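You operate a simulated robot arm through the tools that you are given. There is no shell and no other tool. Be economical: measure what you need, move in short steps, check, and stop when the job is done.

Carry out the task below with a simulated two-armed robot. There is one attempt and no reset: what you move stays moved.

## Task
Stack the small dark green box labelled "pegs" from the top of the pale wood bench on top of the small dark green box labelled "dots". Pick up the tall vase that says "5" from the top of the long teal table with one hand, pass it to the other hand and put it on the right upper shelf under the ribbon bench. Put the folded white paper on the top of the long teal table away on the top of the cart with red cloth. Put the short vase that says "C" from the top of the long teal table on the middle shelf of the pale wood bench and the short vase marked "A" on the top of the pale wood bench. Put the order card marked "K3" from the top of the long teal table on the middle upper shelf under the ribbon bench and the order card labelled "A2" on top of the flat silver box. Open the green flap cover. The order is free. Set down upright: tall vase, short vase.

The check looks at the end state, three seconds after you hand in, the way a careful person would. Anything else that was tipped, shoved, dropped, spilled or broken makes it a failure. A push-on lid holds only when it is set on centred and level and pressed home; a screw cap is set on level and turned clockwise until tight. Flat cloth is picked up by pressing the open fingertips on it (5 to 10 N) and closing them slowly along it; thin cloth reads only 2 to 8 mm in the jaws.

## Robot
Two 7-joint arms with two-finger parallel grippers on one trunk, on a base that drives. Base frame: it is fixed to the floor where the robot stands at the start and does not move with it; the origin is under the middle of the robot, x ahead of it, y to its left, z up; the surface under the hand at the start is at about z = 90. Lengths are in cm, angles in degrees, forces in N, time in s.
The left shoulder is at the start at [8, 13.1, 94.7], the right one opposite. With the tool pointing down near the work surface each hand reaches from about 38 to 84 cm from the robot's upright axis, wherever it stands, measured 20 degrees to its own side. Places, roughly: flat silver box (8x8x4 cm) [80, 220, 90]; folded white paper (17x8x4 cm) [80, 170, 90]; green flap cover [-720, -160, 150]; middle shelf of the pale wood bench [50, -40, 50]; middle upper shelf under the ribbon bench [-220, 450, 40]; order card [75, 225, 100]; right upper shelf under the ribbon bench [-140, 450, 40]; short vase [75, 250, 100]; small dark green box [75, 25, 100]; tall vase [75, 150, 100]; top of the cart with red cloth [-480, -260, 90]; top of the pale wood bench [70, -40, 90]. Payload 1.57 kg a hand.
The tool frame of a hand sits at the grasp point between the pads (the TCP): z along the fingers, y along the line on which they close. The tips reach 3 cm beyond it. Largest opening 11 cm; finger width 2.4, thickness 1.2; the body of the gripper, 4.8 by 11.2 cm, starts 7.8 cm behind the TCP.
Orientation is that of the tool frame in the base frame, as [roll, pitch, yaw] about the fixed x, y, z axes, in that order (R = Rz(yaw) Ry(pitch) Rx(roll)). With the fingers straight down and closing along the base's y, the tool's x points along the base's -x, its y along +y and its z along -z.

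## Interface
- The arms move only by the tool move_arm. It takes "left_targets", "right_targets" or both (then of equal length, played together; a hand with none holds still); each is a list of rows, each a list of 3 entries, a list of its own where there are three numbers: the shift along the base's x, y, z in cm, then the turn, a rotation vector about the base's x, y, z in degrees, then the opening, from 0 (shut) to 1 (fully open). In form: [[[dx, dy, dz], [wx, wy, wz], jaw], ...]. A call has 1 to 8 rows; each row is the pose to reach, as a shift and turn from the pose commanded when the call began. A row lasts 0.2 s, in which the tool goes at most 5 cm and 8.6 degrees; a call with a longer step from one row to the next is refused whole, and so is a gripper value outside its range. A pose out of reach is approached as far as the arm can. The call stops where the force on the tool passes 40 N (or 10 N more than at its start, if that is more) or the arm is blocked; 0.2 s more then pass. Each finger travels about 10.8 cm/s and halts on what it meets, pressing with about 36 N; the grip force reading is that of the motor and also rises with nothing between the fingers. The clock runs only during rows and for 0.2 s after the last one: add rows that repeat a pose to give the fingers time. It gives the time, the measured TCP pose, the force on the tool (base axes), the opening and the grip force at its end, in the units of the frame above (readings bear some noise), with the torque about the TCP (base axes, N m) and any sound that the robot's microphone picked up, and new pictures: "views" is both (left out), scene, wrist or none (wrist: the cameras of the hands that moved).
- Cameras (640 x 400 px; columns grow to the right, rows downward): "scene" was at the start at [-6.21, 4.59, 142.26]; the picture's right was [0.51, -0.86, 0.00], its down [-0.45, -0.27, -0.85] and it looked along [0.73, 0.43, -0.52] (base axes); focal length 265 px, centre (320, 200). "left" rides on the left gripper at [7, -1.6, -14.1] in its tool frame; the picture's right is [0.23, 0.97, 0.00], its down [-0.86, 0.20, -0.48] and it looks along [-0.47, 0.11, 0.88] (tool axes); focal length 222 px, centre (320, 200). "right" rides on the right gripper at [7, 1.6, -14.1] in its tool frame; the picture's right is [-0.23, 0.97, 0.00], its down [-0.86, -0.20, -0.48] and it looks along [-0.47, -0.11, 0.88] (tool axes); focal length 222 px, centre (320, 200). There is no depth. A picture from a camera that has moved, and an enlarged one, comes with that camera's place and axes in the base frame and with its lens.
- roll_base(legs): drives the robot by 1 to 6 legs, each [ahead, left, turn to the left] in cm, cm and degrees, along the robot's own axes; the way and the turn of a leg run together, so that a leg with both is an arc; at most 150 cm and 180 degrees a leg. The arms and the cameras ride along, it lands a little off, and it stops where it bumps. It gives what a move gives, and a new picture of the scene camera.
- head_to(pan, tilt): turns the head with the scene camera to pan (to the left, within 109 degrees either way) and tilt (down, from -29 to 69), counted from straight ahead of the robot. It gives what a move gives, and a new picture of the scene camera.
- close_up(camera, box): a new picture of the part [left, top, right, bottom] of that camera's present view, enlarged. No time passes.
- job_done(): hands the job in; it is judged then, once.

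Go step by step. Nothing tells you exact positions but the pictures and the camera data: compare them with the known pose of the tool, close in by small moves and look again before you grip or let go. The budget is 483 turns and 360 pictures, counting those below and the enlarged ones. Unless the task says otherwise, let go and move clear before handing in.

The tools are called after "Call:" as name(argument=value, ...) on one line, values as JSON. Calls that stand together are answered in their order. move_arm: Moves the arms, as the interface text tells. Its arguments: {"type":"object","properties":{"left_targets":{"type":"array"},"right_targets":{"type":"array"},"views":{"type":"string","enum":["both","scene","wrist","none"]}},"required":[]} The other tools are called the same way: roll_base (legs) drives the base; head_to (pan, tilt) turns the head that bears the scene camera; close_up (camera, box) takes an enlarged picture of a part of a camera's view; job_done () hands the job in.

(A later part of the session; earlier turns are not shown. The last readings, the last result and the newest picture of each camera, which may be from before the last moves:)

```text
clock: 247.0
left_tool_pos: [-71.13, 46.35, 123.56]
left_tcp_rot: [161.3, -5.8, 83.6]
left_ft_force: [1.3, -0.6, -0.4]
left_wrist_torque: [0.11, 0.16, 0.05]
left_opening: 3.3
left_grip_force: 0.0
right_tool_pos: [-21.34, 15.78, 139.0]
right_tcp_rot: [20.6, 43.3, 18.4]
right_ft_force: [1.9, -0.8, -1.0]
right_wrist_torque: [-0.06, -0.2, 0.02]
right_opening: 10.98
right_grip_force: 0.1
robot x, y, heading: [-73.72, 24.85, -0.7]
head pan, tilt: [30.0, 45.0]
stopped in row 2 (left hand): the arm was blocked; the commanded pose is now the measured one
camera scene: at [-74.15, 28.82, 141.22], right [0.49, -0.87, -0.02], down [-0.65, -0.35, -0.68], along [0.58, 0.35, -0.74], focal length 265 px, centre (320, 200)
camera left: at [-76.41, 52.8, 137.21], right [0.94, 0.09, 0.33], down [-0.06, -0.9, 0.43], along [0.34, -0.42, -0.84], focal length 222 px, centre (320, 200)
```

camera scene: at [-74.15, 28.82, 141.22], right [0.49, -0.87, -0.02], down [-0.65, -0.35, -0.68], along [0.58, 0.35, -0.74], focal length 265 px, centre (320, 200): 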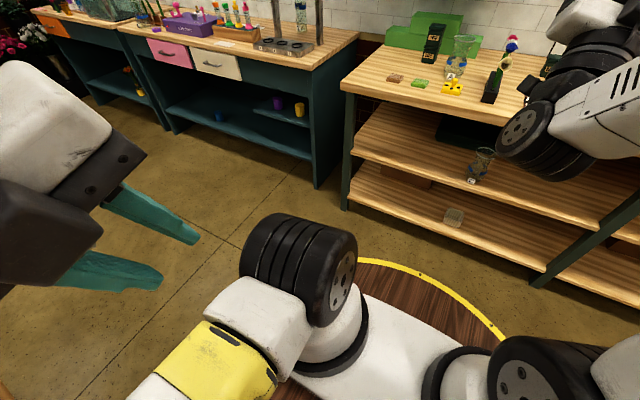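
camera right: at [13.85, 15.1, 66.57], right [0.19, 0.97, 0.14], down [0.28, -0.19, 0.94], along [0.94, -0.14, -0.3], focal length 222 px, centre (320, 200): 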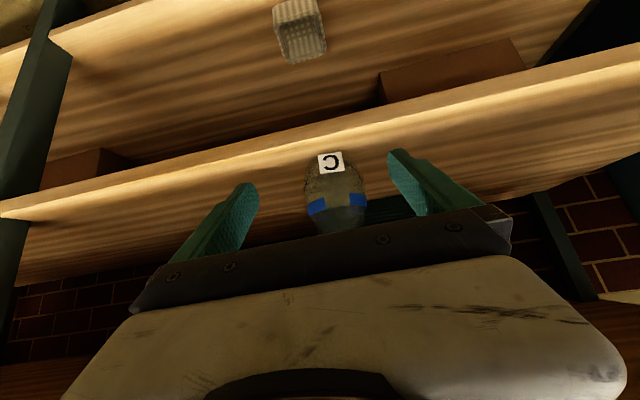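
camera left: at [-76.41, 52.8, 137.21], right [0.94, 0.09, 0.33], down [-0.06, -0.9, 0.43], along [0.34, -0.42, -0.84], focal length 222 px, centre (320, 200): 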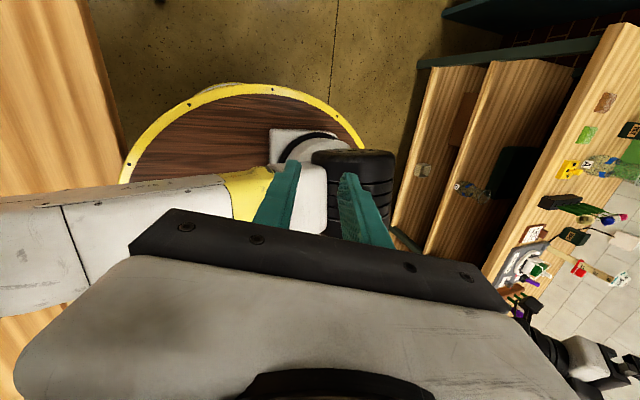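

Call:
roll_base(legs=[[4, 0, 0]])

```text
clock: 247.9
left_tool_pos: [-72.38, 45.33, 120.94]
left_tcp_rot: [162.6, -4.5, 84.7]
left_ft_force: [-1.2, 0.1, -0.4]
left_wrist_torque: [0.02, -0.01, -0.02]
left_opening: 3.31
left_grip_force: 0.1
right_tool_pos: [-18.51, 16.21, 133.66]
right_tcp_rot: [19.0, 51.8, 18.5]
right_ft_force: [1.0, 0.8, 0.1]
right_wrist_torque: [-0.01, -0.04, 0.0]
right_opening: 10.99
right_grip_force: 0.0
robot x, y, heading: [-70.26, 24.78, -0.4]
head pan, tilt: [30.0, 45.0]
camera scene: at [-76.96, 28.97, 140.26], right [0.49, -0.87, 0.0], down [-0.62, -0.35, -0.71], along [0.62, 0.35, -0.71], focal length 265 px, centre (320, 200)
```

scene: 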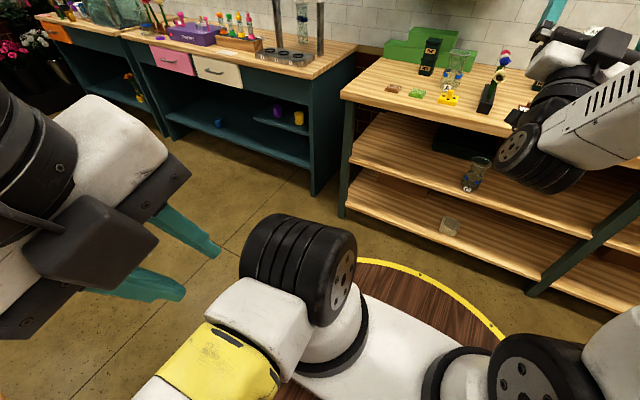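

Call:
roll_base(legs=[[15, 0, 0]])

Call:
head_to(pan=105, tilt=30)

Call:
head_to(pan=-105, tilt=30)

```text
clock: 249.2
left_tool_pos: [-57.4, 45.13, 120.9]
left_tcp_rot: [162.2, -4.5, 84.8]
left_ft_force: [-0.2, 0.7, 0.7]
left_wrist_torque: [0.01, -0.01, -0.02]
left_opening: 3.3
left_grip_force: 0.1
right_tool_pos: [-3.78, 16.02, 133.68]
right_tcp_rot: [18.9, 51.7, 18.5]
right_ft_force: [-0.2, -0.2, 0.8]
right_wrist_torque: [0.01, 0.02, -0.03]
right_opening: 11.0
right_grip_force: 0.1
robot x, y, heading: [-55.13, 24.56, -0.6]
head pan, tilt: [30.0, 45.0]
camera scene: at [-62.12, 28.81, 140.24], right [0.49, -0.87, 0.0], down [-0.62, -0.35, -0.71], along [0.62, 0.35, -0.71], focal length 265 px, centre (320, 200)
```

scene: 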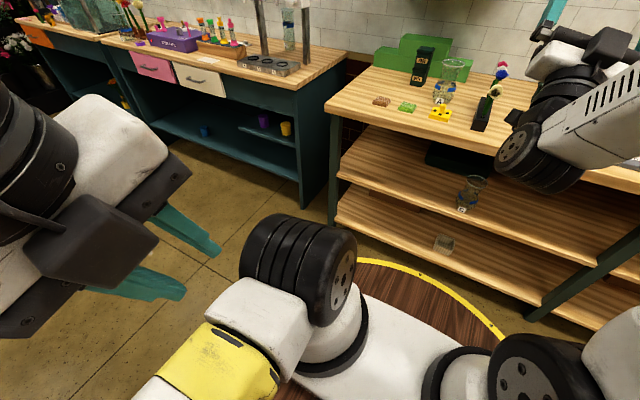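

```text
clock: 250.7
left_tool_pos: [-57.45, 45.19, 120.99]
left_tcp_rot: [162.4, -4.4, 84.8]
left_ft_force: [0.6, -0.9, -0.4]
left_wrist_torque: [0.0, 0.02, 0.0]
left_opening: 3.31
left_grip_force: 0.0
right_tool_pos: [-3.61, 16.03, 133.79]
right_tcp_rot: [19.0, 51.7, 18.5]
right_ft_force: [1.0, -0.4, -0.3]
right_wrist_torque: [-0.02, -0.02, 0.02]
right_opening: 11.03
right_grip_force: 0.1
robot x, y, heading: [-55.24, 24.66, -0.6]
head pan, tilt: [105.0, 30.0]
camera scene: at [-71.45, 33.58, 142.5], right [0.97, 0.25, 0.0], down [0.12, -0.48, -0.87], along [-0.22, 0.84, -0.5], focal length 265 px, centre (320, 200)
```

scene: 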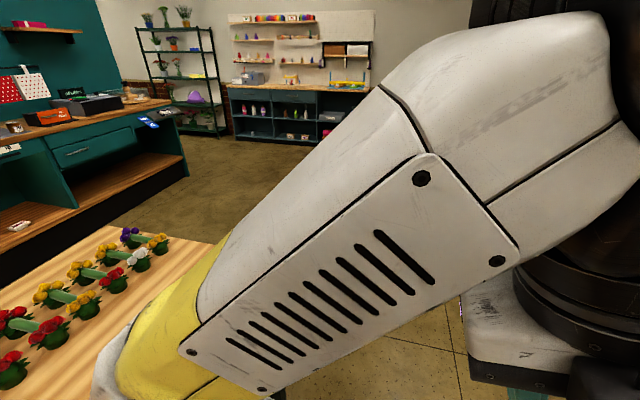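

```text
clock: 253.8
left_tool_pos: [-57.44, 45.26, 120.83]
left_tcp_rot: [162.3, -4.4, 84.8]
left_ft_force: [-0.3, -0.9, 0.0]
left_wrist_torque: [0.01, 0.01, 0.02]
left_opening: 3.31
left_grip_force: 0.0
right_tool_pos: [-3.79, 15.92, 133.82]
right_tcp_rot: [19.0, 51.8, 18.6]
right_ft_force: [0.2, -0.1, 0.2]
right_wrist_torque: [-0.02, -0.03, 0.01]
right_opening: 11.01
right_grip_force: 0.1
robot x, y, heading: [-55.29, 24.68, -0.7]
head pan, tilt: [-105.0, 30.0]
camera scene: at [-71.62, 16.1, 142.5], right [-0.96, 0.27, 0.0], down [0.13, 0.48, -0.87], along [-0.23, -0.83, -0.5], focal length 265 px, centre (320, 200)
```

scene: 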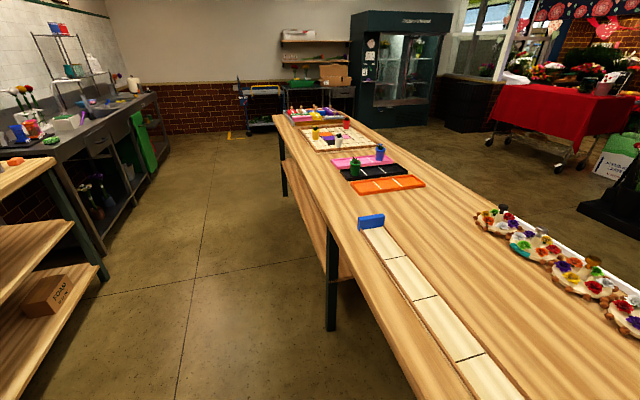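

Call:
move_arm(right_targets=[[[1, -2, -2], [-0.5, 7.8, 1.6], 1], [[2, -4, -4], [-1, 15.6, 3.2], 1], [[3, -6, -6], [-1.4, 23.5, 4.8], 1], [[4, -8, -8], [-1.8, 31.3, 6.4], 1], [[5, -10, -10], [-2.3, 39.1, 8], 1], [[6, -12, -12], [-2.7, 47, 9.6], 1], [[6, -13, -13], [-3.2, 54.8, 11.2], 1], [[6, -14, -14], [-3.6, 62.6, 12.8], 1]], views="none")

```text
clock: 255.6
left_tool_pos: [-57.38, 45.26, 120.91]
left_tcp_rot: [162.3, -4.4, 84.8]
left_ft_force: [0.2, 0.9, 0.7]
left_wrist_torque: [-0.01, 0.0, 0.02]
left_opening: 3.3
left_grip_force: 0.1
right_tool_pos: [2.15, 1.97, 119.69]
right_tcp_rot: [155.9, 60.5, 161.9]
right_ft_force: [-0.2, 0.3, 0.0]
right_wrist_torque: [-0.01, 0.02, -0.02]
right_opening: 11.01
right_grip_force: 0.1
right hand out of reach, approached as far as the arm can: row 1, 2, 3, 4
robot x, y, heading: [-54.83, 25.14, -0.6]
head pan, tilt: [-105.0, 30.0]
```

Call:
move_arm(right_targets=[[[0, -1, 0], [-1.5, 7.8, 0.4], 1], [[0, -2, 0], [-3, 15.5, 0.9], 1], [[0, -3, 0], [-4.5, 23.3, 1.3], 1], [[-1, -4, 0], [-6, 31.1, 1.7], 1], [[-2, -5, 0], [-7.6, 38.9, 2.2], 1], [[-3, -6, 0], [-9.1, 46.6, 2.6], 1], [[-4, -6, 0], [-10.6, 54.4, 3.1], 1], [[-5, -6, 0], [-12.1, 62.2, 3.5], 1]], views="none")

```text
clock: 257.4
left_tool_pos: [-57.29, 45.04, 120.98]
left_tcp_rot: [162.3, -4.5, 84.8]
left_ft_force: [0.3, 0.3, -0.7]
left_wrist_torque: [-0.13, -0.04, -0.02]
left_opening: 3.29
left_grip_force: 0.0
right_tool_pos: [-1.84, -3.17, 119.89]
right_tcp_rot: [179.1, 3.9, -179.0]
right_ft_force: [-2.1, -11.4, -1.9]
right_wrist_torque: [1.16, -0.2, 0.08]
right_opening: 11.02
right_grip_force: 0.0
right hand out of reach, approached as far as the arm can: row 1, 4, 8
robot x, y, heading: [-55.44, 24.55, -0.4]
head pan, tilt: [-105.0, 30.0]
```

Call:
head_to(pan=0, tilt=35)

```text
clock: 259.2
left_tool_pos: [-57.46, 45.24, 120.99]
left_tcp_rot: [162.4, -4.4, 84.8]
left_ft_force: [0.0, -0.4, 0.1]
left_wrist_torque: [0.0, 0.01, 0.01]
left_opening: 3.3
left_grip_force: 0.2
right_tool_pos: [-1.68, -2.1, 120.06]
right_tcp_rot: [179.1, 4.2, -178.0]
right_ft_force: [-0.4, 0.2, -0.8]
right_wrist_torque: [0.02, 0.0, 0.0]
right_opening: 11.01
right_grip_force: 0.1
robot x, y, heading: [-55.31, 24.22, -0.8]
head pan, tilt: [0.0, 35.0]
camera scene: at [-60.39, 24.72, 141.72], right [-0.01, -1.0, 0.0], down [-0.57, 0.01, -0.82], along [0.82, -0.01, -0.57], focal length 265 px, centre (320, 200)
```

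scene: 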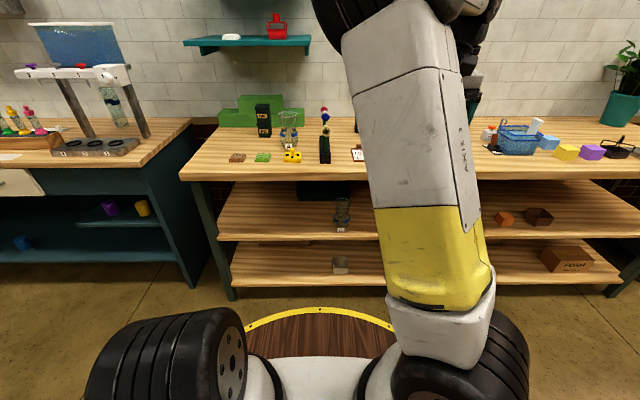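

Call:
move_arm(right_targets=[[[-1, -4, 0], [0, 0, 0], 1], [[-2, -8, 0], [0, 0, 0], 1], [[-3, -12, 0], [0, 0, 0], 1], [[-4, -16, 0], [0, 0, 0], 1], [[-5, -20, 0], [0, 0, 0], 1], [[-5, -24, 0], [0, 0, 0], 1]], views="scene")

```text
clock: 260.6
left_tool_pos: [-57.32, 45.17, 120.92]
left_tcp_rot: [162.3, -4.6, 84.7]
left_ft_force: [-0.3, -0.7, 0.0]
left_wrist_torque: [-0.02, -0.01, -0.01]
left_opening: 3.3
left_grip_force: 0.1
right_tool_pos: [-13.86, -17.61, 120.59]
right_tcp_rot: [179.2, 3.9, 179.9]
right_ft_force: [-0.8, 0.2, -0.5]
right_wrist_torque: [0.03, -0.01, 0.0]
right_opening: 10.98
right_grip_force: 0.0
right hand out of reach, approached as far as the arm can: row 1, 2, 3, 4, 5, 6
robot x, y, heading: [-55.03, 24.68, -0.6]
head pan, tilt: [0.0, 35.0]
camera scene: at [-60.41, 24.71, 141.72], right [-0.01, -1.0, 0.0], down [-0.57, 0.01, -0.82], along [0.82, -0.01, -0.57], focal length 265 px, centre (320, 200)
```

scene: 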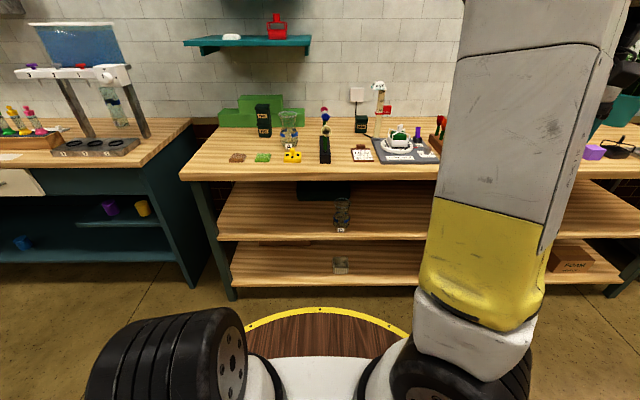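

Call:
move_arm(right_targets=[[[4, 2, -1], [0, 0, 0], 1], [[8, 4, -2], [0, 0, 0], 1], [[12, 6, -3], [0, 0, 0], 1], [[16, 8, -4], [0, 0, 0], 1], [[20, 10, -5], [0, 0, 0], 1], [[24, 12, -6], [0, 0, 0], 1], [[28, 14, -7], [0, 0, 0], 1], [[32, 16, -8], [0, 0, 0], 1]], views="scene")

```text
clock: 262.4
left_tool_pos: [-57.43, 45.18, 120.89]
left_tcp_rot: [162.2, -4.6, 84.8]
left_ft_force: [-0.2, -0.3, -0.2]
left_wrist_torque: [0.02, -0.01, -0.02]
left_opening: 3.3
left_grip_force: 0.2
right_tool_pos: [2.21, 1.3, 120.18]
right_tcp_rot: [179.1, 4.1, 179.7]
right_ft_force: [-0.2, -0.6, 0.0]
right_wrist_torque: [0.03, -0.01, 0.05]
right_opening: 11.01
right_grip_force: 0.0
right hand out of reach, approached as far as the arm can: row 1, 2, 3, 4, 5, 6, 7, 8
robot x, y, heading: [-55.13, 24.56, -0.4]
head pan, tilt: [0.0, 35.0]
camera scene: at [-60.43, 24.7, 141.72], right [-0.01, -1.0, 0.0], down [-0.57, 0.01, -0.82], along [0.82, -0.01, -0.57], focal length 265 px, centre (320, 200)
```

scene: 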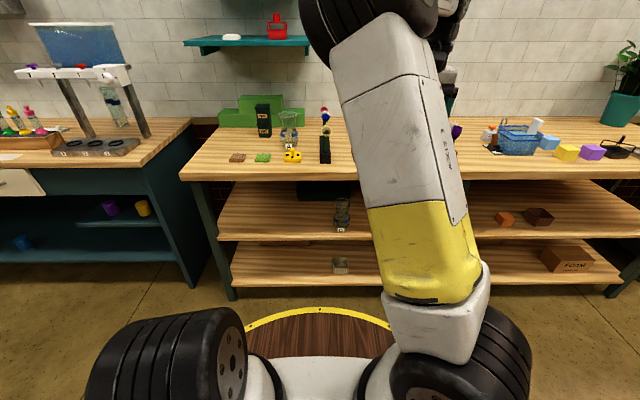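

Call:
move_arm(right_targets=[[[0, 0, 0], [0, 0, 8], 1], [[0, 0, 0], [0, 0, 16], 1], [[0, 0, 0], [0, 0, 24], 1], [[0, 0, 0], [0, 0, 32], 1], [[2, 0, -2], [0, 0, 40], 1], [[4, 0, -4], [0, 0, 40], 1], [[6, 0, -6], [0, 0, 40], 1]], views="none")

```text
clock: 264.0
left_tool_pos: [-57.35, 45.25, 120.98]
left_tcp_rot: [162.3, -4.4, 84.8]
left_ft_force: [-0.2, -0.4, 0.0]
left_wrist_torque: [0.03, -0.02, 0.01]
left_opening: 3.31
left_grip_force: 0.1
right_tool_pos: [3.02, 5.23, 119.07]
right_tcp_rot: [179.1, 3.8, -140.2]
right_ft_force: [0.0, 0.0, -0.4]
right_wrist_torque: [0.01, -0.01, -0.05]
right_opening: 11.0
right_grip_force: 0.1
right hand out of reach, approached as far as the arm can: row 1, 2, 3, 4, 5, 6, 7
robot x, y, heading: [-54.98, 24.99, -0.3]
head pan, tilt: [0.0, 35.0]
```

Call:
move_arm(right_targets=[[[0, 0, 0], [0, 0, -8], 1], [[0, 0, 0], [0, 0, -16], 1], [[0, 0, 0], [0, 0, -24], 1], [[0, 0, 0], [0, 0, -32], 1], [[0, 0, 0], [0, 0, -40], 1]], views="none")

Call:
move_arm(right_targets=[[[1, 0, -1], [0, -8, 0], 1], [[2, 0, -2], [0, -16, 0], 1], [[4, 0, -4], [0, -24, 0], 1], [[6, 0, -6], [0, -32, 0], 1], [[8, 0, -8], [0, -40, 0], 1], [[10, 0, -12], [0, -40, 0], 1], [[12, 0, -16], [0, -40, 0], 1], [[14, 0, -20], [0, -40, 0], 1]], views="scene")

```text
clock: 265.2
left_tool_pos: [-57.48, 45.15, 120.96]
left_tcp_rot: [162.3, -4.4, 84.8]
left_ft_force: [-0.2, -0.2, 0.2]
left_wrist_torque: [-0.01, -0.02, 0.02]
left_opening: 3.3
left_grip_force: 0.0
right_tool_pos: [3.01, 5.13, 119.16]
right_tcp_rot: [179.1, 3.8, 179.7]
right_ft_force: [0.6, -1.1, -0.4]
right_wrist_torque: [-0.02, 0.05, 0.0]
right_opening: 10.99
right_grip_force: 0.1
robot x, y, heading: [-55.08, 24.85, -0.6]
head pan, tilt: [0.0, 35.0]
```

```text
clock: 267.0
left_tool_pos: [-57.48, 45.29, 120.92]
left_tcp_rot: [162.3, -4.5, 84.7]
left_ft_force: [-0.3, 0.4, -0.7]
left_wrist_torque: [0.04, 0.01, 0.02]
left_opening: 3.28
left_grip_force: 0.1
right_tool_pos: [16.61, 5.71, 100.81]
right_tcp_rot: [178.9, 43.9, 179.5]
right_ft_force: [0.3, -0.6, -0.2]
right_wrist_torque: [0.03, 0.02, 0.02]
right_opening: 11.0
right_grip_force: 0.0
right hand out of reach, approached as far as the arm can: row 8
robot x, y, heading: [-55.42, 24.7, -0.7]
head pan, tilt: [0.0, 35.0]
camera scene: at [-60.44, 24.69, 141.72], right [-0.01, -1.0, 0.0], down [-0.57, 0.01, -0.82], along [0.82, -0.01, -0.57], focal length 265 px, centre (320, 200)
```

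scene: 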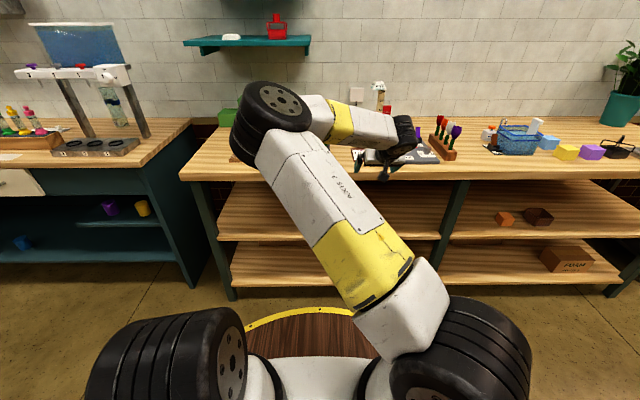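

The right elbow has flipped inward; I turn the robot to face along the free aisle so I can straighten and reset both arms safely.

Call:
roll_base(legs=[[8, 0, 0], [0, 0, 90]])

```text
clock: 271.9
left_tool_pos: [-67.8, 22.24, 120.85]
left_tcp_rot: [162.2, -4.5, 175.5]
left_ft_force: [-0.1, -0.3, -0.5]
left_wrist_torque: [-0.01, -0.01, 0.02]
left_opening: 3.3
left_grip_force: 0.1
right_tool_pos: [-29.25, 96.53, 100.74]
right_tcp_rot: [178.9, 43.9, -89.6]
right_ft_force: [-0.1, 0.1, 0.2]
right_wrist_torque: [-0.03, -0.02, -0.01]
right_opening: 11.03
right_grip_force: 0.1
robot x, y, heading: [-47.28, 24.84, 90.3]
head pan, tilt: [0.0, 35.0]
camera scene: at [-47.25, 19.41, 141.72], right [1.0, 0.0, 0.0], down [0.0, -0.57, -0.82], along [0.0, 0.82, -0.57], focal length 265 px, centre (320, 200)
```

scene: 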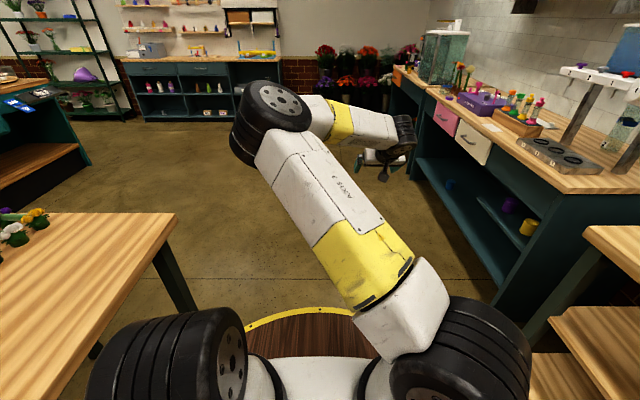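

Call:
move_arm(right_targets=[[[0, 3, -3], [0, 0, 0], 1], [[0, 6, -6], [0, 0, 0], 1], [[0, 9, -9], [0, 0, 0], 1], [[0, 12, -12], [0, 0, 0], 1], [[0, 15, -15], [0, 0, 0], 1], [[0, 18, -18], [0, 0, 0], 1], [[0, 20, -21], [0, 0, 0], 1]], views="scene")

```text
clock: 273.5
left_tool_pos: [-67.88, 22.29, 120.96]
left_tcp_rot: [162.3, -4.4, 175.5]
left_ft_force: [0.0, -0.5, 0.4]
left_wrist_torque: [0.07, 0.04, 0.0]
left_opening: 3.28
left_grip_force: 0.0
right_tool_pos: [-38.86, 102.67, 87.17]
right_tcp_rot: [178.9, 43.9, -89.7]
right_ft_force: [0.1, -0.3, 1.3]
right_wrist_torque: [-0.02, -0.05, 0.02]
right_opening: 11.0
right_grip_force: 0.1
right hand out of reach, approached as far as the arm can: row 1, 2, 3, 4, 5, 6, 7
robot x, y, heading: [-47.54, 24.46, 90.2]
head pan, tilt: [0.0, 35.0]
camera scene: at [-47.24, 19.39, 141.72], right [1.0, 0.0, 0.0], down [0.0, -0.57, -0.82], along [0.0, 0.82, -0.57], focal length 265 px, centre (320, 200)
```

scene: 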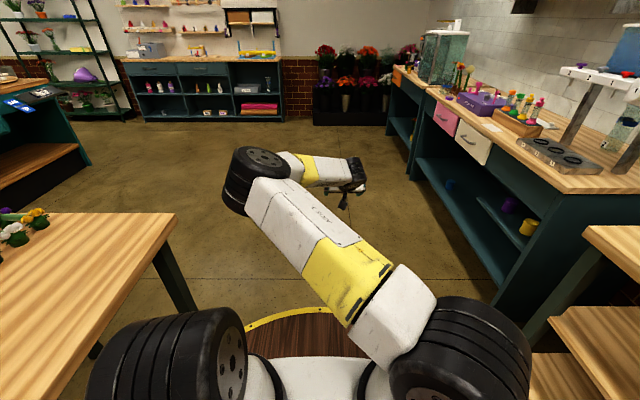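

Call:
move_arm(right_targets=[[[3, 0, 2], [0, 0, -8], 1], [[6, 0, 4], [0, 0, -16], 1], [[9, 0, 6], [0, 0, -24], 1], [[12, 0, 8], [0, 0, -32], 1], [[16, 0, 10], [0, 0, -40], 1], [[20, 0, 12], [0, 0, -48], 1], [[24, 0, 13], [0, 0, -56], 1]], views="scene")

```text
clock: 275.1
left_tool_pos: [-67.79, 22.12, 120.82]
left_tcp_rot: [162.3, -4.5, 175.5]
left_ft_force: [0.1, -0.1, 0.7]
left_wrist_torque: [-0.03, -0.06, -0.02]
left_opening: 3.31
left_grip_force: 0.0
right_tool_pos: [-17.87, 92.55, 100.18]
right_tcp_rot: [177.8, 44.1, -144.2]
right_ft_force: [-0.1, 0.1, -0.5]
right_wrist_torque: [0.0, -0.04, -0.02]
right_opening: 10.97
right_grip_force: 0.0
right hand out of reach, approached as far as the arm can: row 3, 4, 5, 6, 7
robot x, y, heading: [-47.41, 24.35, 90.2]
head pan, tilt: [0.0, 35.0]
camera scene: at [-47.27, 19.43, 141.72], right [1.0, 0.0, 0.0], down [0.0, -0.57, -0.82], along [0.0, 0.82, -0.57], focal length 265 px, centre (320, 200)
```

scene: 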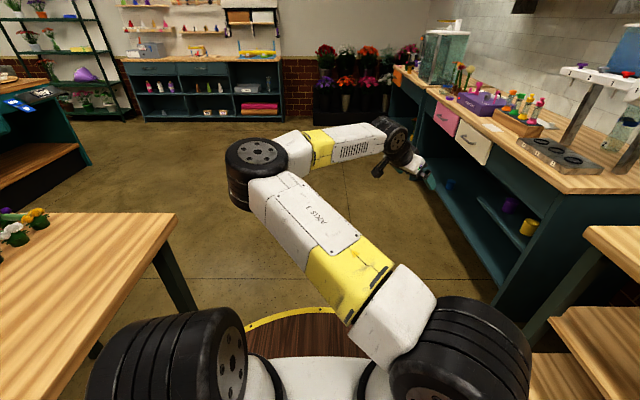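

Call:
move_arm(right_targets=[[[4.5, 0, 0], [0, 0, -3], 1], [[9, 0, 0], [0, 0, -6], 1], [[13.5, 0, 0], [0, 0, -9], 1], [[18, 0, 0], [0, 0, -12], 1], [[22.5, 0, 0], [0, 0, -15], 1], [[27, 0, 0], [0, 0, -18], 1], [[31.5, 0, 0], [0, 0, -21], 1], [[36, 0, 0], [0, 0, -24], 1]], views="scene")

```text
clock: 276.9
left_tool_pos: [-67.71, 22.12, 121.01]
left_tcp_rot: [162.3, -4.6, 175.6]
left_ft_force: [-0.5, -0.9, 0.4]
left_wrist_torque: [0.01, 0.01, 0.01]
left_opening: 3.3
left_grip_force: 0.0
right_tool_pos: [-5.53, 74.16, 107.09]
right_tcp_rot: [178.0, 44.3, -165.0]
right_ft_force: [0.4, -0.5, 0.0]
right_wrist_torque: [0.02, 0.02, 0.0]
right_opening: 11.0
right_grip_force: 0.1
right hand out of reach, approached as far as the arm can: row 1, 2, 3, 4, 5, 6, 7, 8
robot x, y, heading: [-47.25, 24.7, 90.1]
head pan, tilt: [0.0, 35.0]
camera scene: at [-47.24, 19.4, 141.72], right [1.0, 0.0, 0.0], down [0.0, -0.57, -0.82], along [0.0, 0.82, -0.57], focal length 265 px, centre (320, 200)
```

scene: 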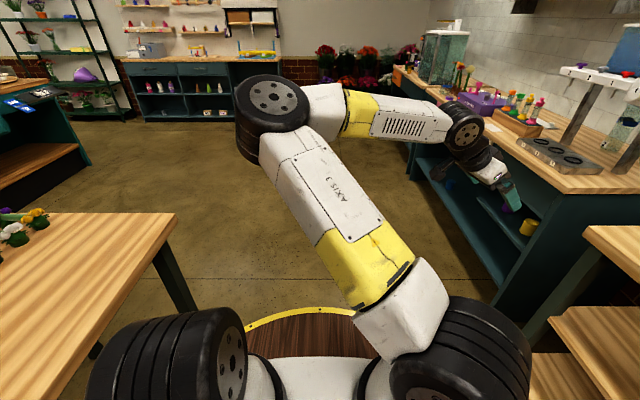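

Call:
move_arm(right_targets=[[[-3, 1, -3], [0, 0, 8], 1], [[-6, 2, -6], [0, 0, 16], 1], [[-9, 3, -9], [0, 0, 24], 1], [[-12, 4, -12], [0, 0, 32], 1], [[-15, 6, -15], [0, 0, 40], 1], [[-18, 8, -18], [0, 0, 48], 1], [[-21, 10, -21], [0, 0, 56], 1], [[-24, 12, -24], [0, 0, 62], 1]], views="scene")

```text
clock: 278.7
left_tool_pos: [-67.78, 22.06, 120.98]
left_tcp_rot: [162.3, -4.5, 175.5]
left_ft_force: [0.8, -0.1, -0.8]
left_wrist_torque: [0.02, -0.01, 0.01]
left_opening: 3.3
left_grip_force: 0.1
right_tool_pos: [-29.62, 86.19, 83.1]
right_tcp_rot: [178.0, 44.5, -103.0]
right_ft_force: [-0.3, -0.5, -0.2]
right_wrist_torque: [-0.02, -0.02, 0.0]
right_opening: 11.0
right_grip_force: 0.0
robot x, y, heading: [-47.27, 24.51, 89.9]
head pan, tilt: [0.0, 35.0]
camera scene: at [-47.23, 19.38, 141.72], right [1.0, 0.0, 0.0], down [0.0, -0.57, -0.82], along [0.0, 0.82, -0.57], focal length 265 px, centre (320, 200)
```

scene: 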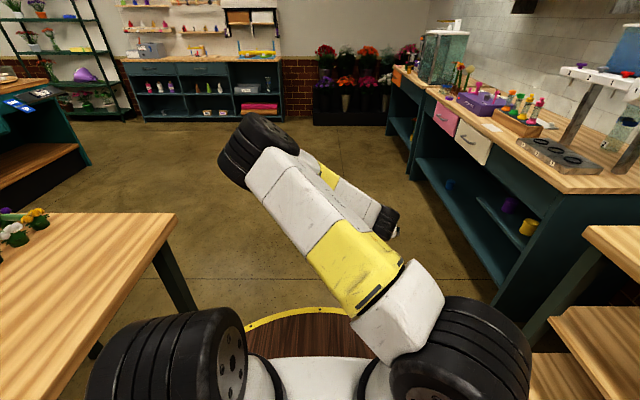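

Call:
move_arm(right_targets=[[[-3, 0, -3], [0, 0, 3], 1], [[-6, 0, -6], [0, 0, 6], 1], [[-10, 0, -9], [0, 0, 9], 1], [[-14, 0, -12], [0, 0, 12], 1], [[-18, 0, -15], [0, 0, 16], 1], [[-22, 0, -17], [0, 0, 20], 1], [[-26, 0, -19], [0, 0, 24], 1], [[-30, 0, -20], [0, 0, 28], 1]], views="scene")

```text
clock: 280.5
left_tool_pos: [-67.77, 22.11, 120.96]
left_tcp_rot: [162.4, -4.4, 175.5]
left_ft_force: [0.3, 0.0, 0.4]
left_wrist_torque: [0.0, 0.0, -0.01]
left_opening: 3.29
left_grip_force: 0.1
right_tool_pos: [-55.04, 87.46, 66.59]
right_tcp_rot: [178.0, 44.4, -77.0]
right_ft_force: [-0.1, 0.4, 0.0]
right_wrist_torque: [0.04, 0.0, -0.02]
right_opening: 10.98
right_grip_force: 0.1
right hand out of reach, approached as far as the arm can: row 6, 7, 8
robot x, y, heading: [-47.63, 24.35, 90.3]
head pan, tilt: [0.0, 35.0]
camera scene: at [-47.26, 19.41, 141.72], right [1.0, 0.0, 0.0], down [0.0, -0.57, -0.82], along [0.0, 0.82, -0.57], focal length 265 px, centre (320, 200)
```

scene: 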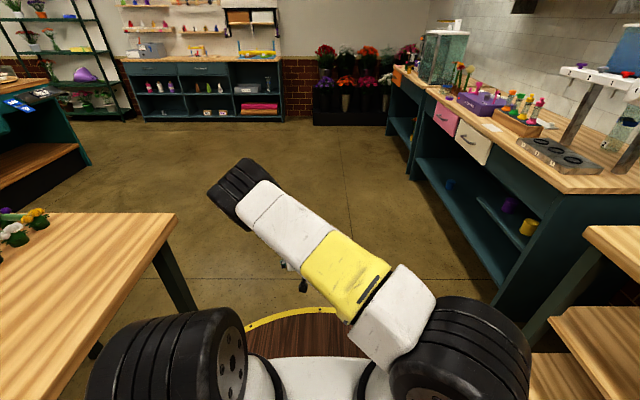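

Call:
move_arm(right_targets=[[[2, 3, 0], [0, 0, -2], 1], [[5, 6, 0], [0, 0, -4], 1], [[8, 9, -1], [0, 0, -6], 1], [[11, 12, -2], [0, 0, -8], 1], [[14, 14, -3], [0, 0, -10], 1], [[17, 16, -4], [0, 0, -12], 1], [[20, 17, -4], [0, 0, -13], 1]], views="scene")

```text
clock: 282.1
left_tool_pos: [-67.77, 22.14, 120.95]
left_tcp_rot: [162.3, -4.4, 175.5]
left_ft_force: [-0.6, -0.4, -0.8]
left_wrist_torque: [-0.02, -0.02, 0.05]
left_opening: 3.29
left_grip_force: 0.1
right_tool_pos: [-42.64, 94.96, 74.85]
right_tcp_rot: [178.2, 44.4, -88.1]
right_ft_force: [-0.5, 0.6, 0.5]
right_wrist_torque: [0.0, 0.01, -0.01]
right_opening: 10.97
right_grip_force: 0.2
right hand out of reach, approached as far as the arm can: row 1, 2, 3, 4, 5, 6, 7
robot x, y, heading: [-47.67, 24.4, 89.9]
head pan, tilt: [0.0, 35.0]
camera scene: at [-47.26, 19.41, 141.72], right [1.0, 0.0, 0.0], down [0.0, -0.57, -0.82], along [0.0, 0.82, -0.57], focal length 265 px, centre (320, 200)
```

scene: 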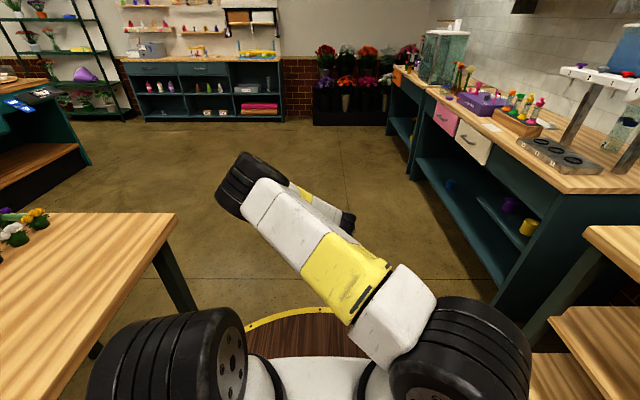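

Call:
roll_base(legs=[[80, 0, 0]])

Call:
move_arm(right_targets=[[[-4, -1, -2], [0, 0, 4], 1], [[-8, -2, -4], [0, 0, 8], 1], [[-12, -3, -6], [0, 0, 12], 1], [[-16, -5, -8], [0, 0, 16], 1], [[-20, -6, -8], [0, 0, 22], 1], [[-24, -7, -8], [0, 0, 28], 1], [[-28, -8, -8], [0, 0, 34], 1], [[-32, -9, -8], [0, 0, 40], 1]], views="scene")

```text
clock: 286.4
left_tool_pos: [-68.22, 102.65, 120.99]
left_tcp_rot: [162.3, -4.4, 175.9]
left_ft_force: [0.0, 1.0, 0.3]
left_wrist_torque: [-0.02, 0.0, 0.0]
left_opening: 3.32
left_grip_force: 0.1
right_tool_pos: [-43.59, 175.27, 74.83]
right_tcp_rot: [178.1, 44.4, -87.7]
right_ft_force: [0.3, -0.3, 0.0]
right_wrist_torque: [-0.04, 0.0, 0.01]
right_opening: 11.0
right_grip_force: 0.0
robot x, y, heading: [-48.17, 105.39, 90.4]
head pan, tilt: [0.0, 35.0]
camera scene: at [-47.67, 99.95, 141.72], right [1.0, 0.01, 0.0], down [0.01, -0.57, -0.82], along [-0.01, 0.82, -0.57], focal length 265 px, centre (320, 200)
```

scene: 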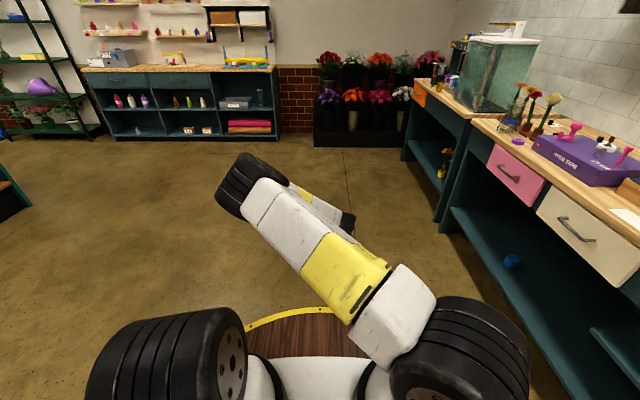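

```text
clock: 288.2
left_tool_pos: [-68.27, 102.56, 121.01]
left_tcp_rot: [162.2, -4.4, 175.8]
left_ft_force: [0.4, 0.8, -0.2]
left_wrist_torque: [-0.11, 0.0, 0.03]
left_opening: 3.31
left_grip_force: 0.0
right_tool_pos: [-74.51, 165.92, 68.81]
right_tcp_rot: [178.2, 44.4, -47.5]
right_ft_force: [1.4, 1.8, 0.3]
right_wrist_torque: [-0.05, 0.06, 0.07]
right_opening: 11.01
right_grip_force: 0.1
right hand out of reach, approached as far as the arm can: row 5, 6, 7, 8
robot x, y, heading: [-47.83, 105.28, 90.5]
head pan, tilt: [0.0, 35.0]
camera scene: at [-47.71, 99.92, 141.72], right [1.0, 0.01, 0.0], down [0.01, -0.57, -0.82], along [-0.01, 0.82, -0.57], focal length 265 px, centre (320, 200)
```

scene: 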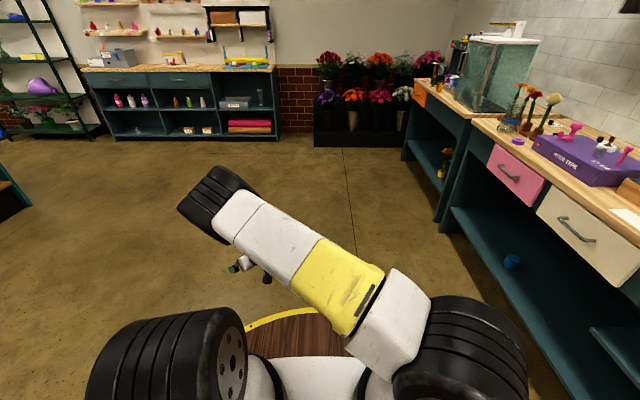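

Call:
move_arm(right_targets=[[[-3, 1, 3], [0, 0, 5], 1], [[-6, 2, 6], [0, 0, 10], 1], [[-9, 3, 9], [0, 0, 15], 1], [[-12, 4, 12], [0, 0, 20], 1], [[-14, 6, 15], [0, 0, 20], 1], [[-16, 8, 18], [0, 0, 20], 1], [[-18, 10, 21], [0, 0, 20], 1], [[-20, 12, 24], [0, 0, 20], 1]], views="scene")

```text
clock: 290.0
left_tool_pos: [-68.25, 102.56, 120.88]
left_tcp_rot: [162.4, -4.4, 175.8]
left_ft_force: [-0.1, 0.4, -0.7]
left_wrist_torque: [-0.04, -0.01, -0.02]
left_opening: 3.3
left_grip_force: 0.1
right_tool_pos: [-93.97, 176.92, 93.08]
right_tcp_rot: [178.1, 44.4, -27.8]
right_ft_force: [0.4, 0.3, -0.4]
right_wrist_torque: [-0.01, 0.02, -0.02]
right_opening: 10.99
right_grip_force: 0.1
right hand out of reach, approached as far as the arm can: row 8
robot x, y, heading: [-47.63, 105.15, 90.6]
head pan, tilt: [0.0, 35.0]
camera scene: at [-47.67, 99.96, 141.72], right [1.0, 0.01, 0.0], down [0.01, -0.57, -0.82], along [-0.01, 0.82, -0.57], focal length 265 px, centre (320, 200)
```

scene: 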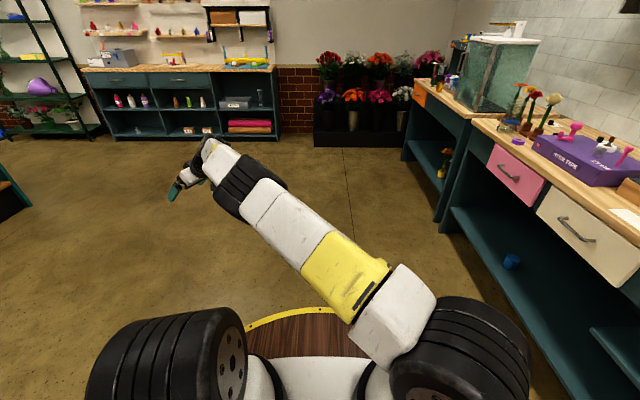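

Call:
move_arm(right_targets=[[[3, -3, 2], [0, 0, -6], 1], [[6, -6, 4], [0, 0, -12], 1], [[10, -8, 6], [0, 0, -18], 1], [[14, -10, 8], [0, 0, -24], 1], [[18, -12, 10], [0, 0, -30], 1], [[22, -13, 12], [0, 0, -36], 1], [[26, -14, 14], [0, 0, -42], 1], [[30, -15, 16], [0, 0, -48], 1]], views="scene")

```text
clock: 291.8
left_tool_pos: [-68.36, 102.66, 120.99]
left_tcp_rot: [162.2, -4.5, 175.9]
left_ft_force: [0.2, 0.9, -0.3]
left_wrist_torque: [0.0, -0.02, 0.01]
left_opening: 3.3
left_grip_force: 0.1
right_tool_pos: [-63.82, 161.79, 109.11]
right_tcp_rot: [178.0, 44.4, -75.8]
right_ft_force: [-0.2, 0.0, 0.6]
right_wrist_torque: [-0.04, 0.0, 0.0]
right_opening: 10.98
right_grip_force: 0.1
robot x, y, heading: [-47.34, 105.14, 90.6]
head pan, tilt: [0.0, 35.0]
camera scene: at [-47.69, 99.96, 141.72], right [1.0, 0.01, 0.0], down [0.01, -0.57, -0.82], along [-0.01, 0.82, -0.57], focal length 265 px, centre (320, 200)
```

scene: 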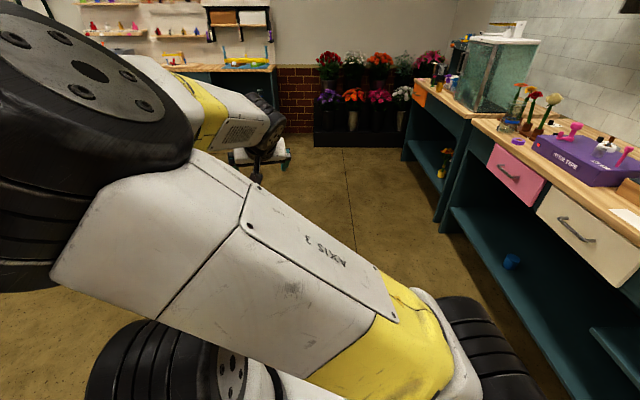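

Call:
move_arm(left_targets=[[[-2, 3, 0], [0, 0, 0], 0.5], [[-4, 6, 0], [0, 0, 0], 0.8], [[-6, 9, 0], [0, 0, 0], 1], [[-8, 13, 0], [0, 0, 0], 1], [[-10, 17, 0], [0, 0, 0], 1], [[-12, 21, 0], [0, 0, 0], 1], [[-13, 25, 0], [0, 0, 0], 1], [[-14, 29, 0], [0, 0, 0], 1]], views="scene")

```text
clock: 293.6
left_tool_pos: [-82.21, 131.65, 121.07]
left_tcp_rot: [162.2, -4.5, 175.8]
left_ft_force: [0.6, -0.3, -0.4]
left_wrist_torque: [0.04, 0.0, 0.03]
left_opening: 11.02
left_grip_force: 0.1
right_tool_pos: [-63.89, 161.93, 109.11]
right_tcp_rot: [178.1, 44.6, -75.5]
right_ft_force: [1.1, -0.5, 0.6]
right_wrist_torque: [0.0, 0.0, 0.0]
right_opening: 11.0
right_grip_force: 0.1
robot x, y, heading: [-47.43, 105.53, 90.4]
head pan, tilt: [0.0, 35.0]
camera scene: at [-47.68, 99.89, 141.72], right [1.0, 0.01, 0.0], down [0.01, -0.57, -0.82], along [-0.01, 0.82, -0.57], focal length 265 px, centre (320, 200)
```

scene: 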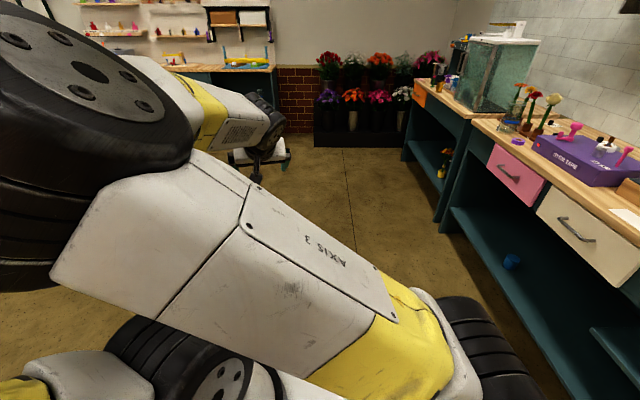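

Call:
move_arm(left_targets=[[[-4, 0, 0], [0, 0, 0], 1], [[-8, 0, 0], [0, 0, 0], 1], [[-12, 1, 0], [0, 0, 0], 1], [[-16, 2, 0], [0, 0, 0], 1], [[-20, 3, 0], [0, 0, 0], 1], [[-24, 4, 0], [0, 0, 0], 1]], right_targets=[[[4, 2, 0], [0, 0, 0], 1], [[8, 4, 0], [0, 0, 0], 1], [[12, 6, -1], [0, 0, -2], 1], [[16, 8, -2], [0, 0, -4], 1], [[20, 10, -3], [0, 0, -8], 1], [[24, 11, -4], [0, 0, -12], 1]], views="scene")

```text
clock: 295.0
left_tool_pos: [-106.3, 135.6, 120.92]
left_tcp_rot: [162.3, -4.5, 175.8]
left_ft_force: [-0.3, 0.7, -0.3]
left_wrist_torque: [0.04, 0.02, 0.02]
left_opening: 10.98
left_grip_force: 0.0
right_tool_pos: [-40.02, 172.79, 105.15]
right_tcp_rot: [178.0, 44.3, -87.5]
right_ft_force: [0.3, 0.3, 0.6]
right_wrist_torque: [0.04, 0.02, 0.0]
right_opening: 10.98
right_grip_force: 0.0
robot x, y, heading: [-47.98, 105.24, 90.3]
head pan, tilt: [0.0, 35.0]
camera scene: at [-47.66, 99.9, 141.72], right [1.0, 0.01, 0.0], down [0.01, -0.57, -0.82], along [-0.01, 0.82, -0.57], focal length 265 px, centre (320, 200)
```

scene: 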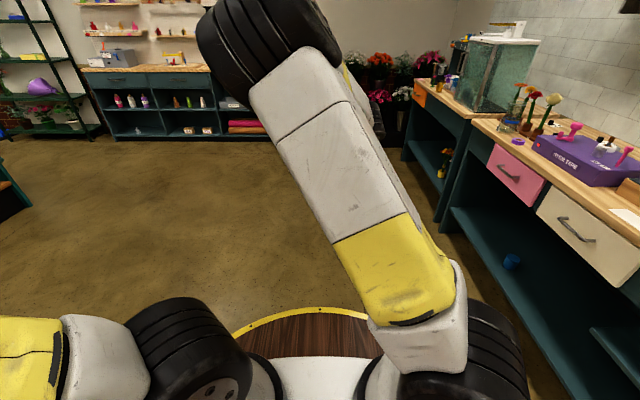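

Call:
move_arm(right_targets=[[[3, -2, 1], [-6, 0, 0], 1], [[6, -4, 2], [-12, 0, 0], 1], [[9, -6, 4], [-18, 0, 0], 1], [[11, -9, 6], [-24, 0, 0], 1], [[13, -12, 8], [-30, 0, 0], 1], [[14, -15, 10], [-36, 0, 0], 1], [[15, -18, 12], [-42, 0, 0], 1], [[15, -21, 14], [-44, 0, -2], 1]], views="scene")

```text
clock: 296.8
left_tool_pos: [-106.11, 135.53, 120.92]
left_tcp_rot: [162.3, -4.4, 175.9]
left_ft_force: [-0.3, 0.5, 1.0]
left_wrist_torque: [-0.03, 0.04, 0.01]
left_opening: 10.97
left_grip_force: 0.0
right_tool_pos: [-24.74, 151.85, 119.12]
right_tcp_rot: [177.2, 0.3, -90.2]
right_ft_force: [0.0, 1.2, -0.8]
right_wrist_torque: [0.02, 0.0, 0.0]
right_opening: 11.02
right_grip_force: 0.0
robot x, y, heading: [-47.51, 105.07, 90.5]
head pan, tilt: [0.0, 35.0]
camera scene: at [-47.66, 99.97, 141.72], right [1.0, 0.01, 0.0], down [0.01, -0.57, -0.82], along [-0.01, 0.82, -0.57], focal length 265 px, centre (320, 200)
```

scene: 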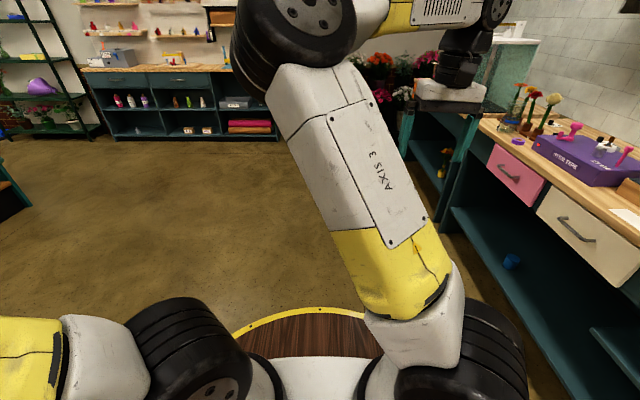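

Call:
move_arm(left_targets=[[[1, 1, 0], [-6, -1, 0], 1], [[2, 2, 0], [-12, -2, 0], 1], [[3, 3, 0], [-17.9, -3.1, 0], 1]], views="none")

Call:
move_arm(left_targets=[[[2, 1, 0], [0, 0, 8], 1], [[4, 2, 0], [0, 0, 16], 1], [[6, 3, 0], [0, 0, 24], 1], [[8, 4, 0], [0, 0, 32], 1], [[10, 5, 0], [0, 0, 40], 1], [[12, 6, 0], [0, 0, 48], 1], [[14, 7, 0], [0, 0, 56], 1], [[16, 8, 0], [0, 0, 64], 1]], views="none")

Call:
move_arm(left_targets=[[[2, 1, 0], [0, 0, 8], 1], [[4, 2, 0], [0, 0, 16], 1], [[6, 3, 0], [0, 0, 24], 1], [[7, 4, 0], [0, 0, 30], 1]], views="scene")

```text
clock: 297.6
left_tool_pos: [-103.24, 138.53, 120.95]
left_tcp_rot: [180.0, 0.0, 175.2]
left_ft_force: [0.7, -0.4, 0.4]
left_wrist_torque: [0.01, -0.02, -0.03]
left_opening: 11.01
left_grip_force: 0.0
right_tool_pos: [-24.88, 151.99, 119.14]
right_tcp_rot: [177.2, 0.6, -90.1]
right_ft_force: [1.3, 0.5, 0.7]
right_wrist_torque: [0.04, 0.02, 0.0]
right_opening: 10.99
right_grip_force: 0.1
robot x, y, heading: [-47.53, 105.18, 90.4]
head pan, tilt: [0.0, 35.0]
```

```text
clock: 299.4
left_tool_pos: [-87.26, 146.69, 120.79]
left_tcp_rot: [179.9, 0.1, -120.6]
left_ft_force: [0.2, 0.4, 0.3]
left_wrist_torque: [0.0, -0.06, -0.01]
left_opening: 10.98
left_grip_force: 0.0
right_tool_pos: [-25.0, 151.87, 119.15]
right_tcp_rot: [177.2, 0.5, -90.1]
right_ft_force: [0.0, -0.7, 0.3]
right_wrist_torque: [0.01, -0.04, 0.01]
right_opening: 11.0
right_grip_force: 0.0
robot x, y, heading: [-47.87, 105.14, 90.3]
head pan, tilt: [0.0, 35.0]
```

```text
clock: 300.4
left_tool_pos: [-80.26, 150.6, 120.87]
left_tcp_rot: [179.9, 0.0, -90.6]
left_ft_force: [0.1, 0.1, 0.6]
left_wrist_torque: [0.02, 0.01, 0.0]
left_opening: 11.0
left_grip_force: 0.1
right_tool_pos: [-24.88, 151.91, 119.07]
right_tcp_rot: [177.2, 0.5, -90.1]
right_ft_force: [-0.6, 0.7, 0.3]
right_wrist_torque: [0.02, -0.02, 0.06]
right_opening: 10.99
right_grip_force: 0.0
robot x, y, heading: [-47.47, 105.16, 90.4]
head pan, tilt: [0.0, 35.0]
camera scene: at [-47.68, 99.94, 141.72], right [1.0, 0.01, 0.0], down [0.01, -0.57, -0.82], along [-0.01, 0.82, -0.57], focal length 265 px, centre (320, 200)
```

scene: 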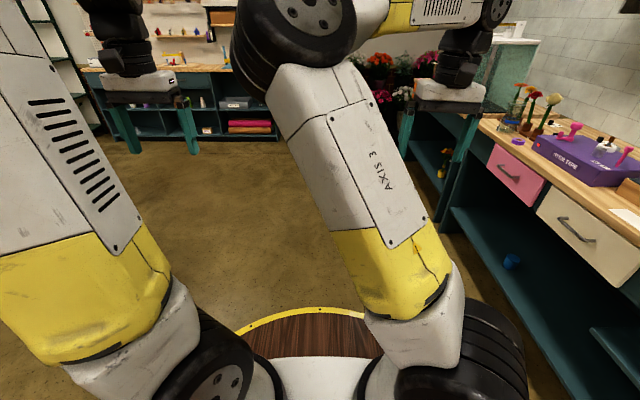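

Both arms are usable again. I tuck the left hand in a little, then turn and drive back to the teal table for K3.

Call:
move_arm(left_targets=[[[4, 0, 1.5], [0, 0, 0], 1], [[8, 0, 3], [0, 0, 0], 1], [[11, 0, 4], [0, 0, 0], 1]], views="none")

Call:
roll_base(legs=[[0, 0, -90.3], [0, 121, 0], [30, 0, 0]])

```text
clock: 301.2
left_tool_pos: [-69.28, 150.67, 124.94]
left_tcp_rot: [179.9, 0.0, -90.9]
left_ft_force: [0.0, -0.3, -0.9]
left_wrist_torque: [0.0, -0.03, 0.03]
left_opening: 11.0
left_grip_force: 0.1
right_tool_pos: [-24.9, 151.81, 119.12]
right_tcp_rot: [177.2, 0.3, -90.1]
right_ft_force: [-0.3, -0.6, 0.2]
right_wrist_torque: [0.02, -0.02, -0.02]
right_opening: 11.0
right_grip_force: 0.1
robot x, y, heading: [-47.68, 105.08, 90.6]
head pan, tilt: [0.0, 35.0]
```

```text
clock: 312.9
left_tool_pos: [26.65, 250.06, 125.09]
left_tcp_rot: [179.9, 0.1, 179.4]
left_ft_force: [0.1, 0.2, -0.6]
left_wrist_torque: [0.0, 0.01, -0.01]
left_opening: 11.01
left_grip_force: 0.0
right_tool_pos: [28.0, 205.78, 119.12]
right_tcp_rot: [177.2, 0.5, 180.0]
right_ft_force: [-1.0, 0.7, 0.4]
right_wrist_torque: [0.01, -0.01, 0.04]
right_opening: 11.02
right_grip_force: 0.0
robot x, y, heading: [-18.6, 228.21, 0.9]
head pan, tilt: [0.0, 35.0]
camera scene: at [-23.91, 228.47, 141.72], right [0.01, -1.0, 0.0], down [-0.57, -0.01, -0.82], along [0.82, 0.01, -0.57], focal length 265 px, centre (320, 200)
```

scene: 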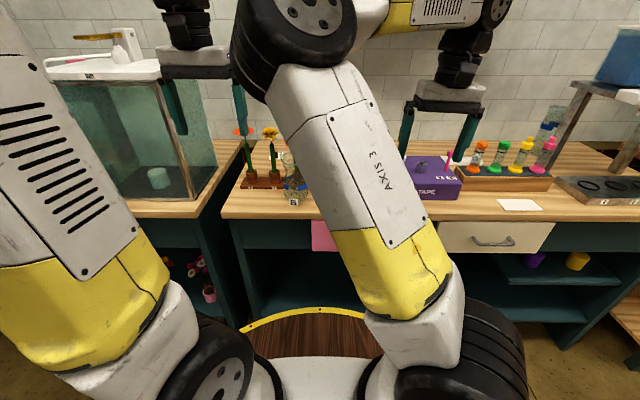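

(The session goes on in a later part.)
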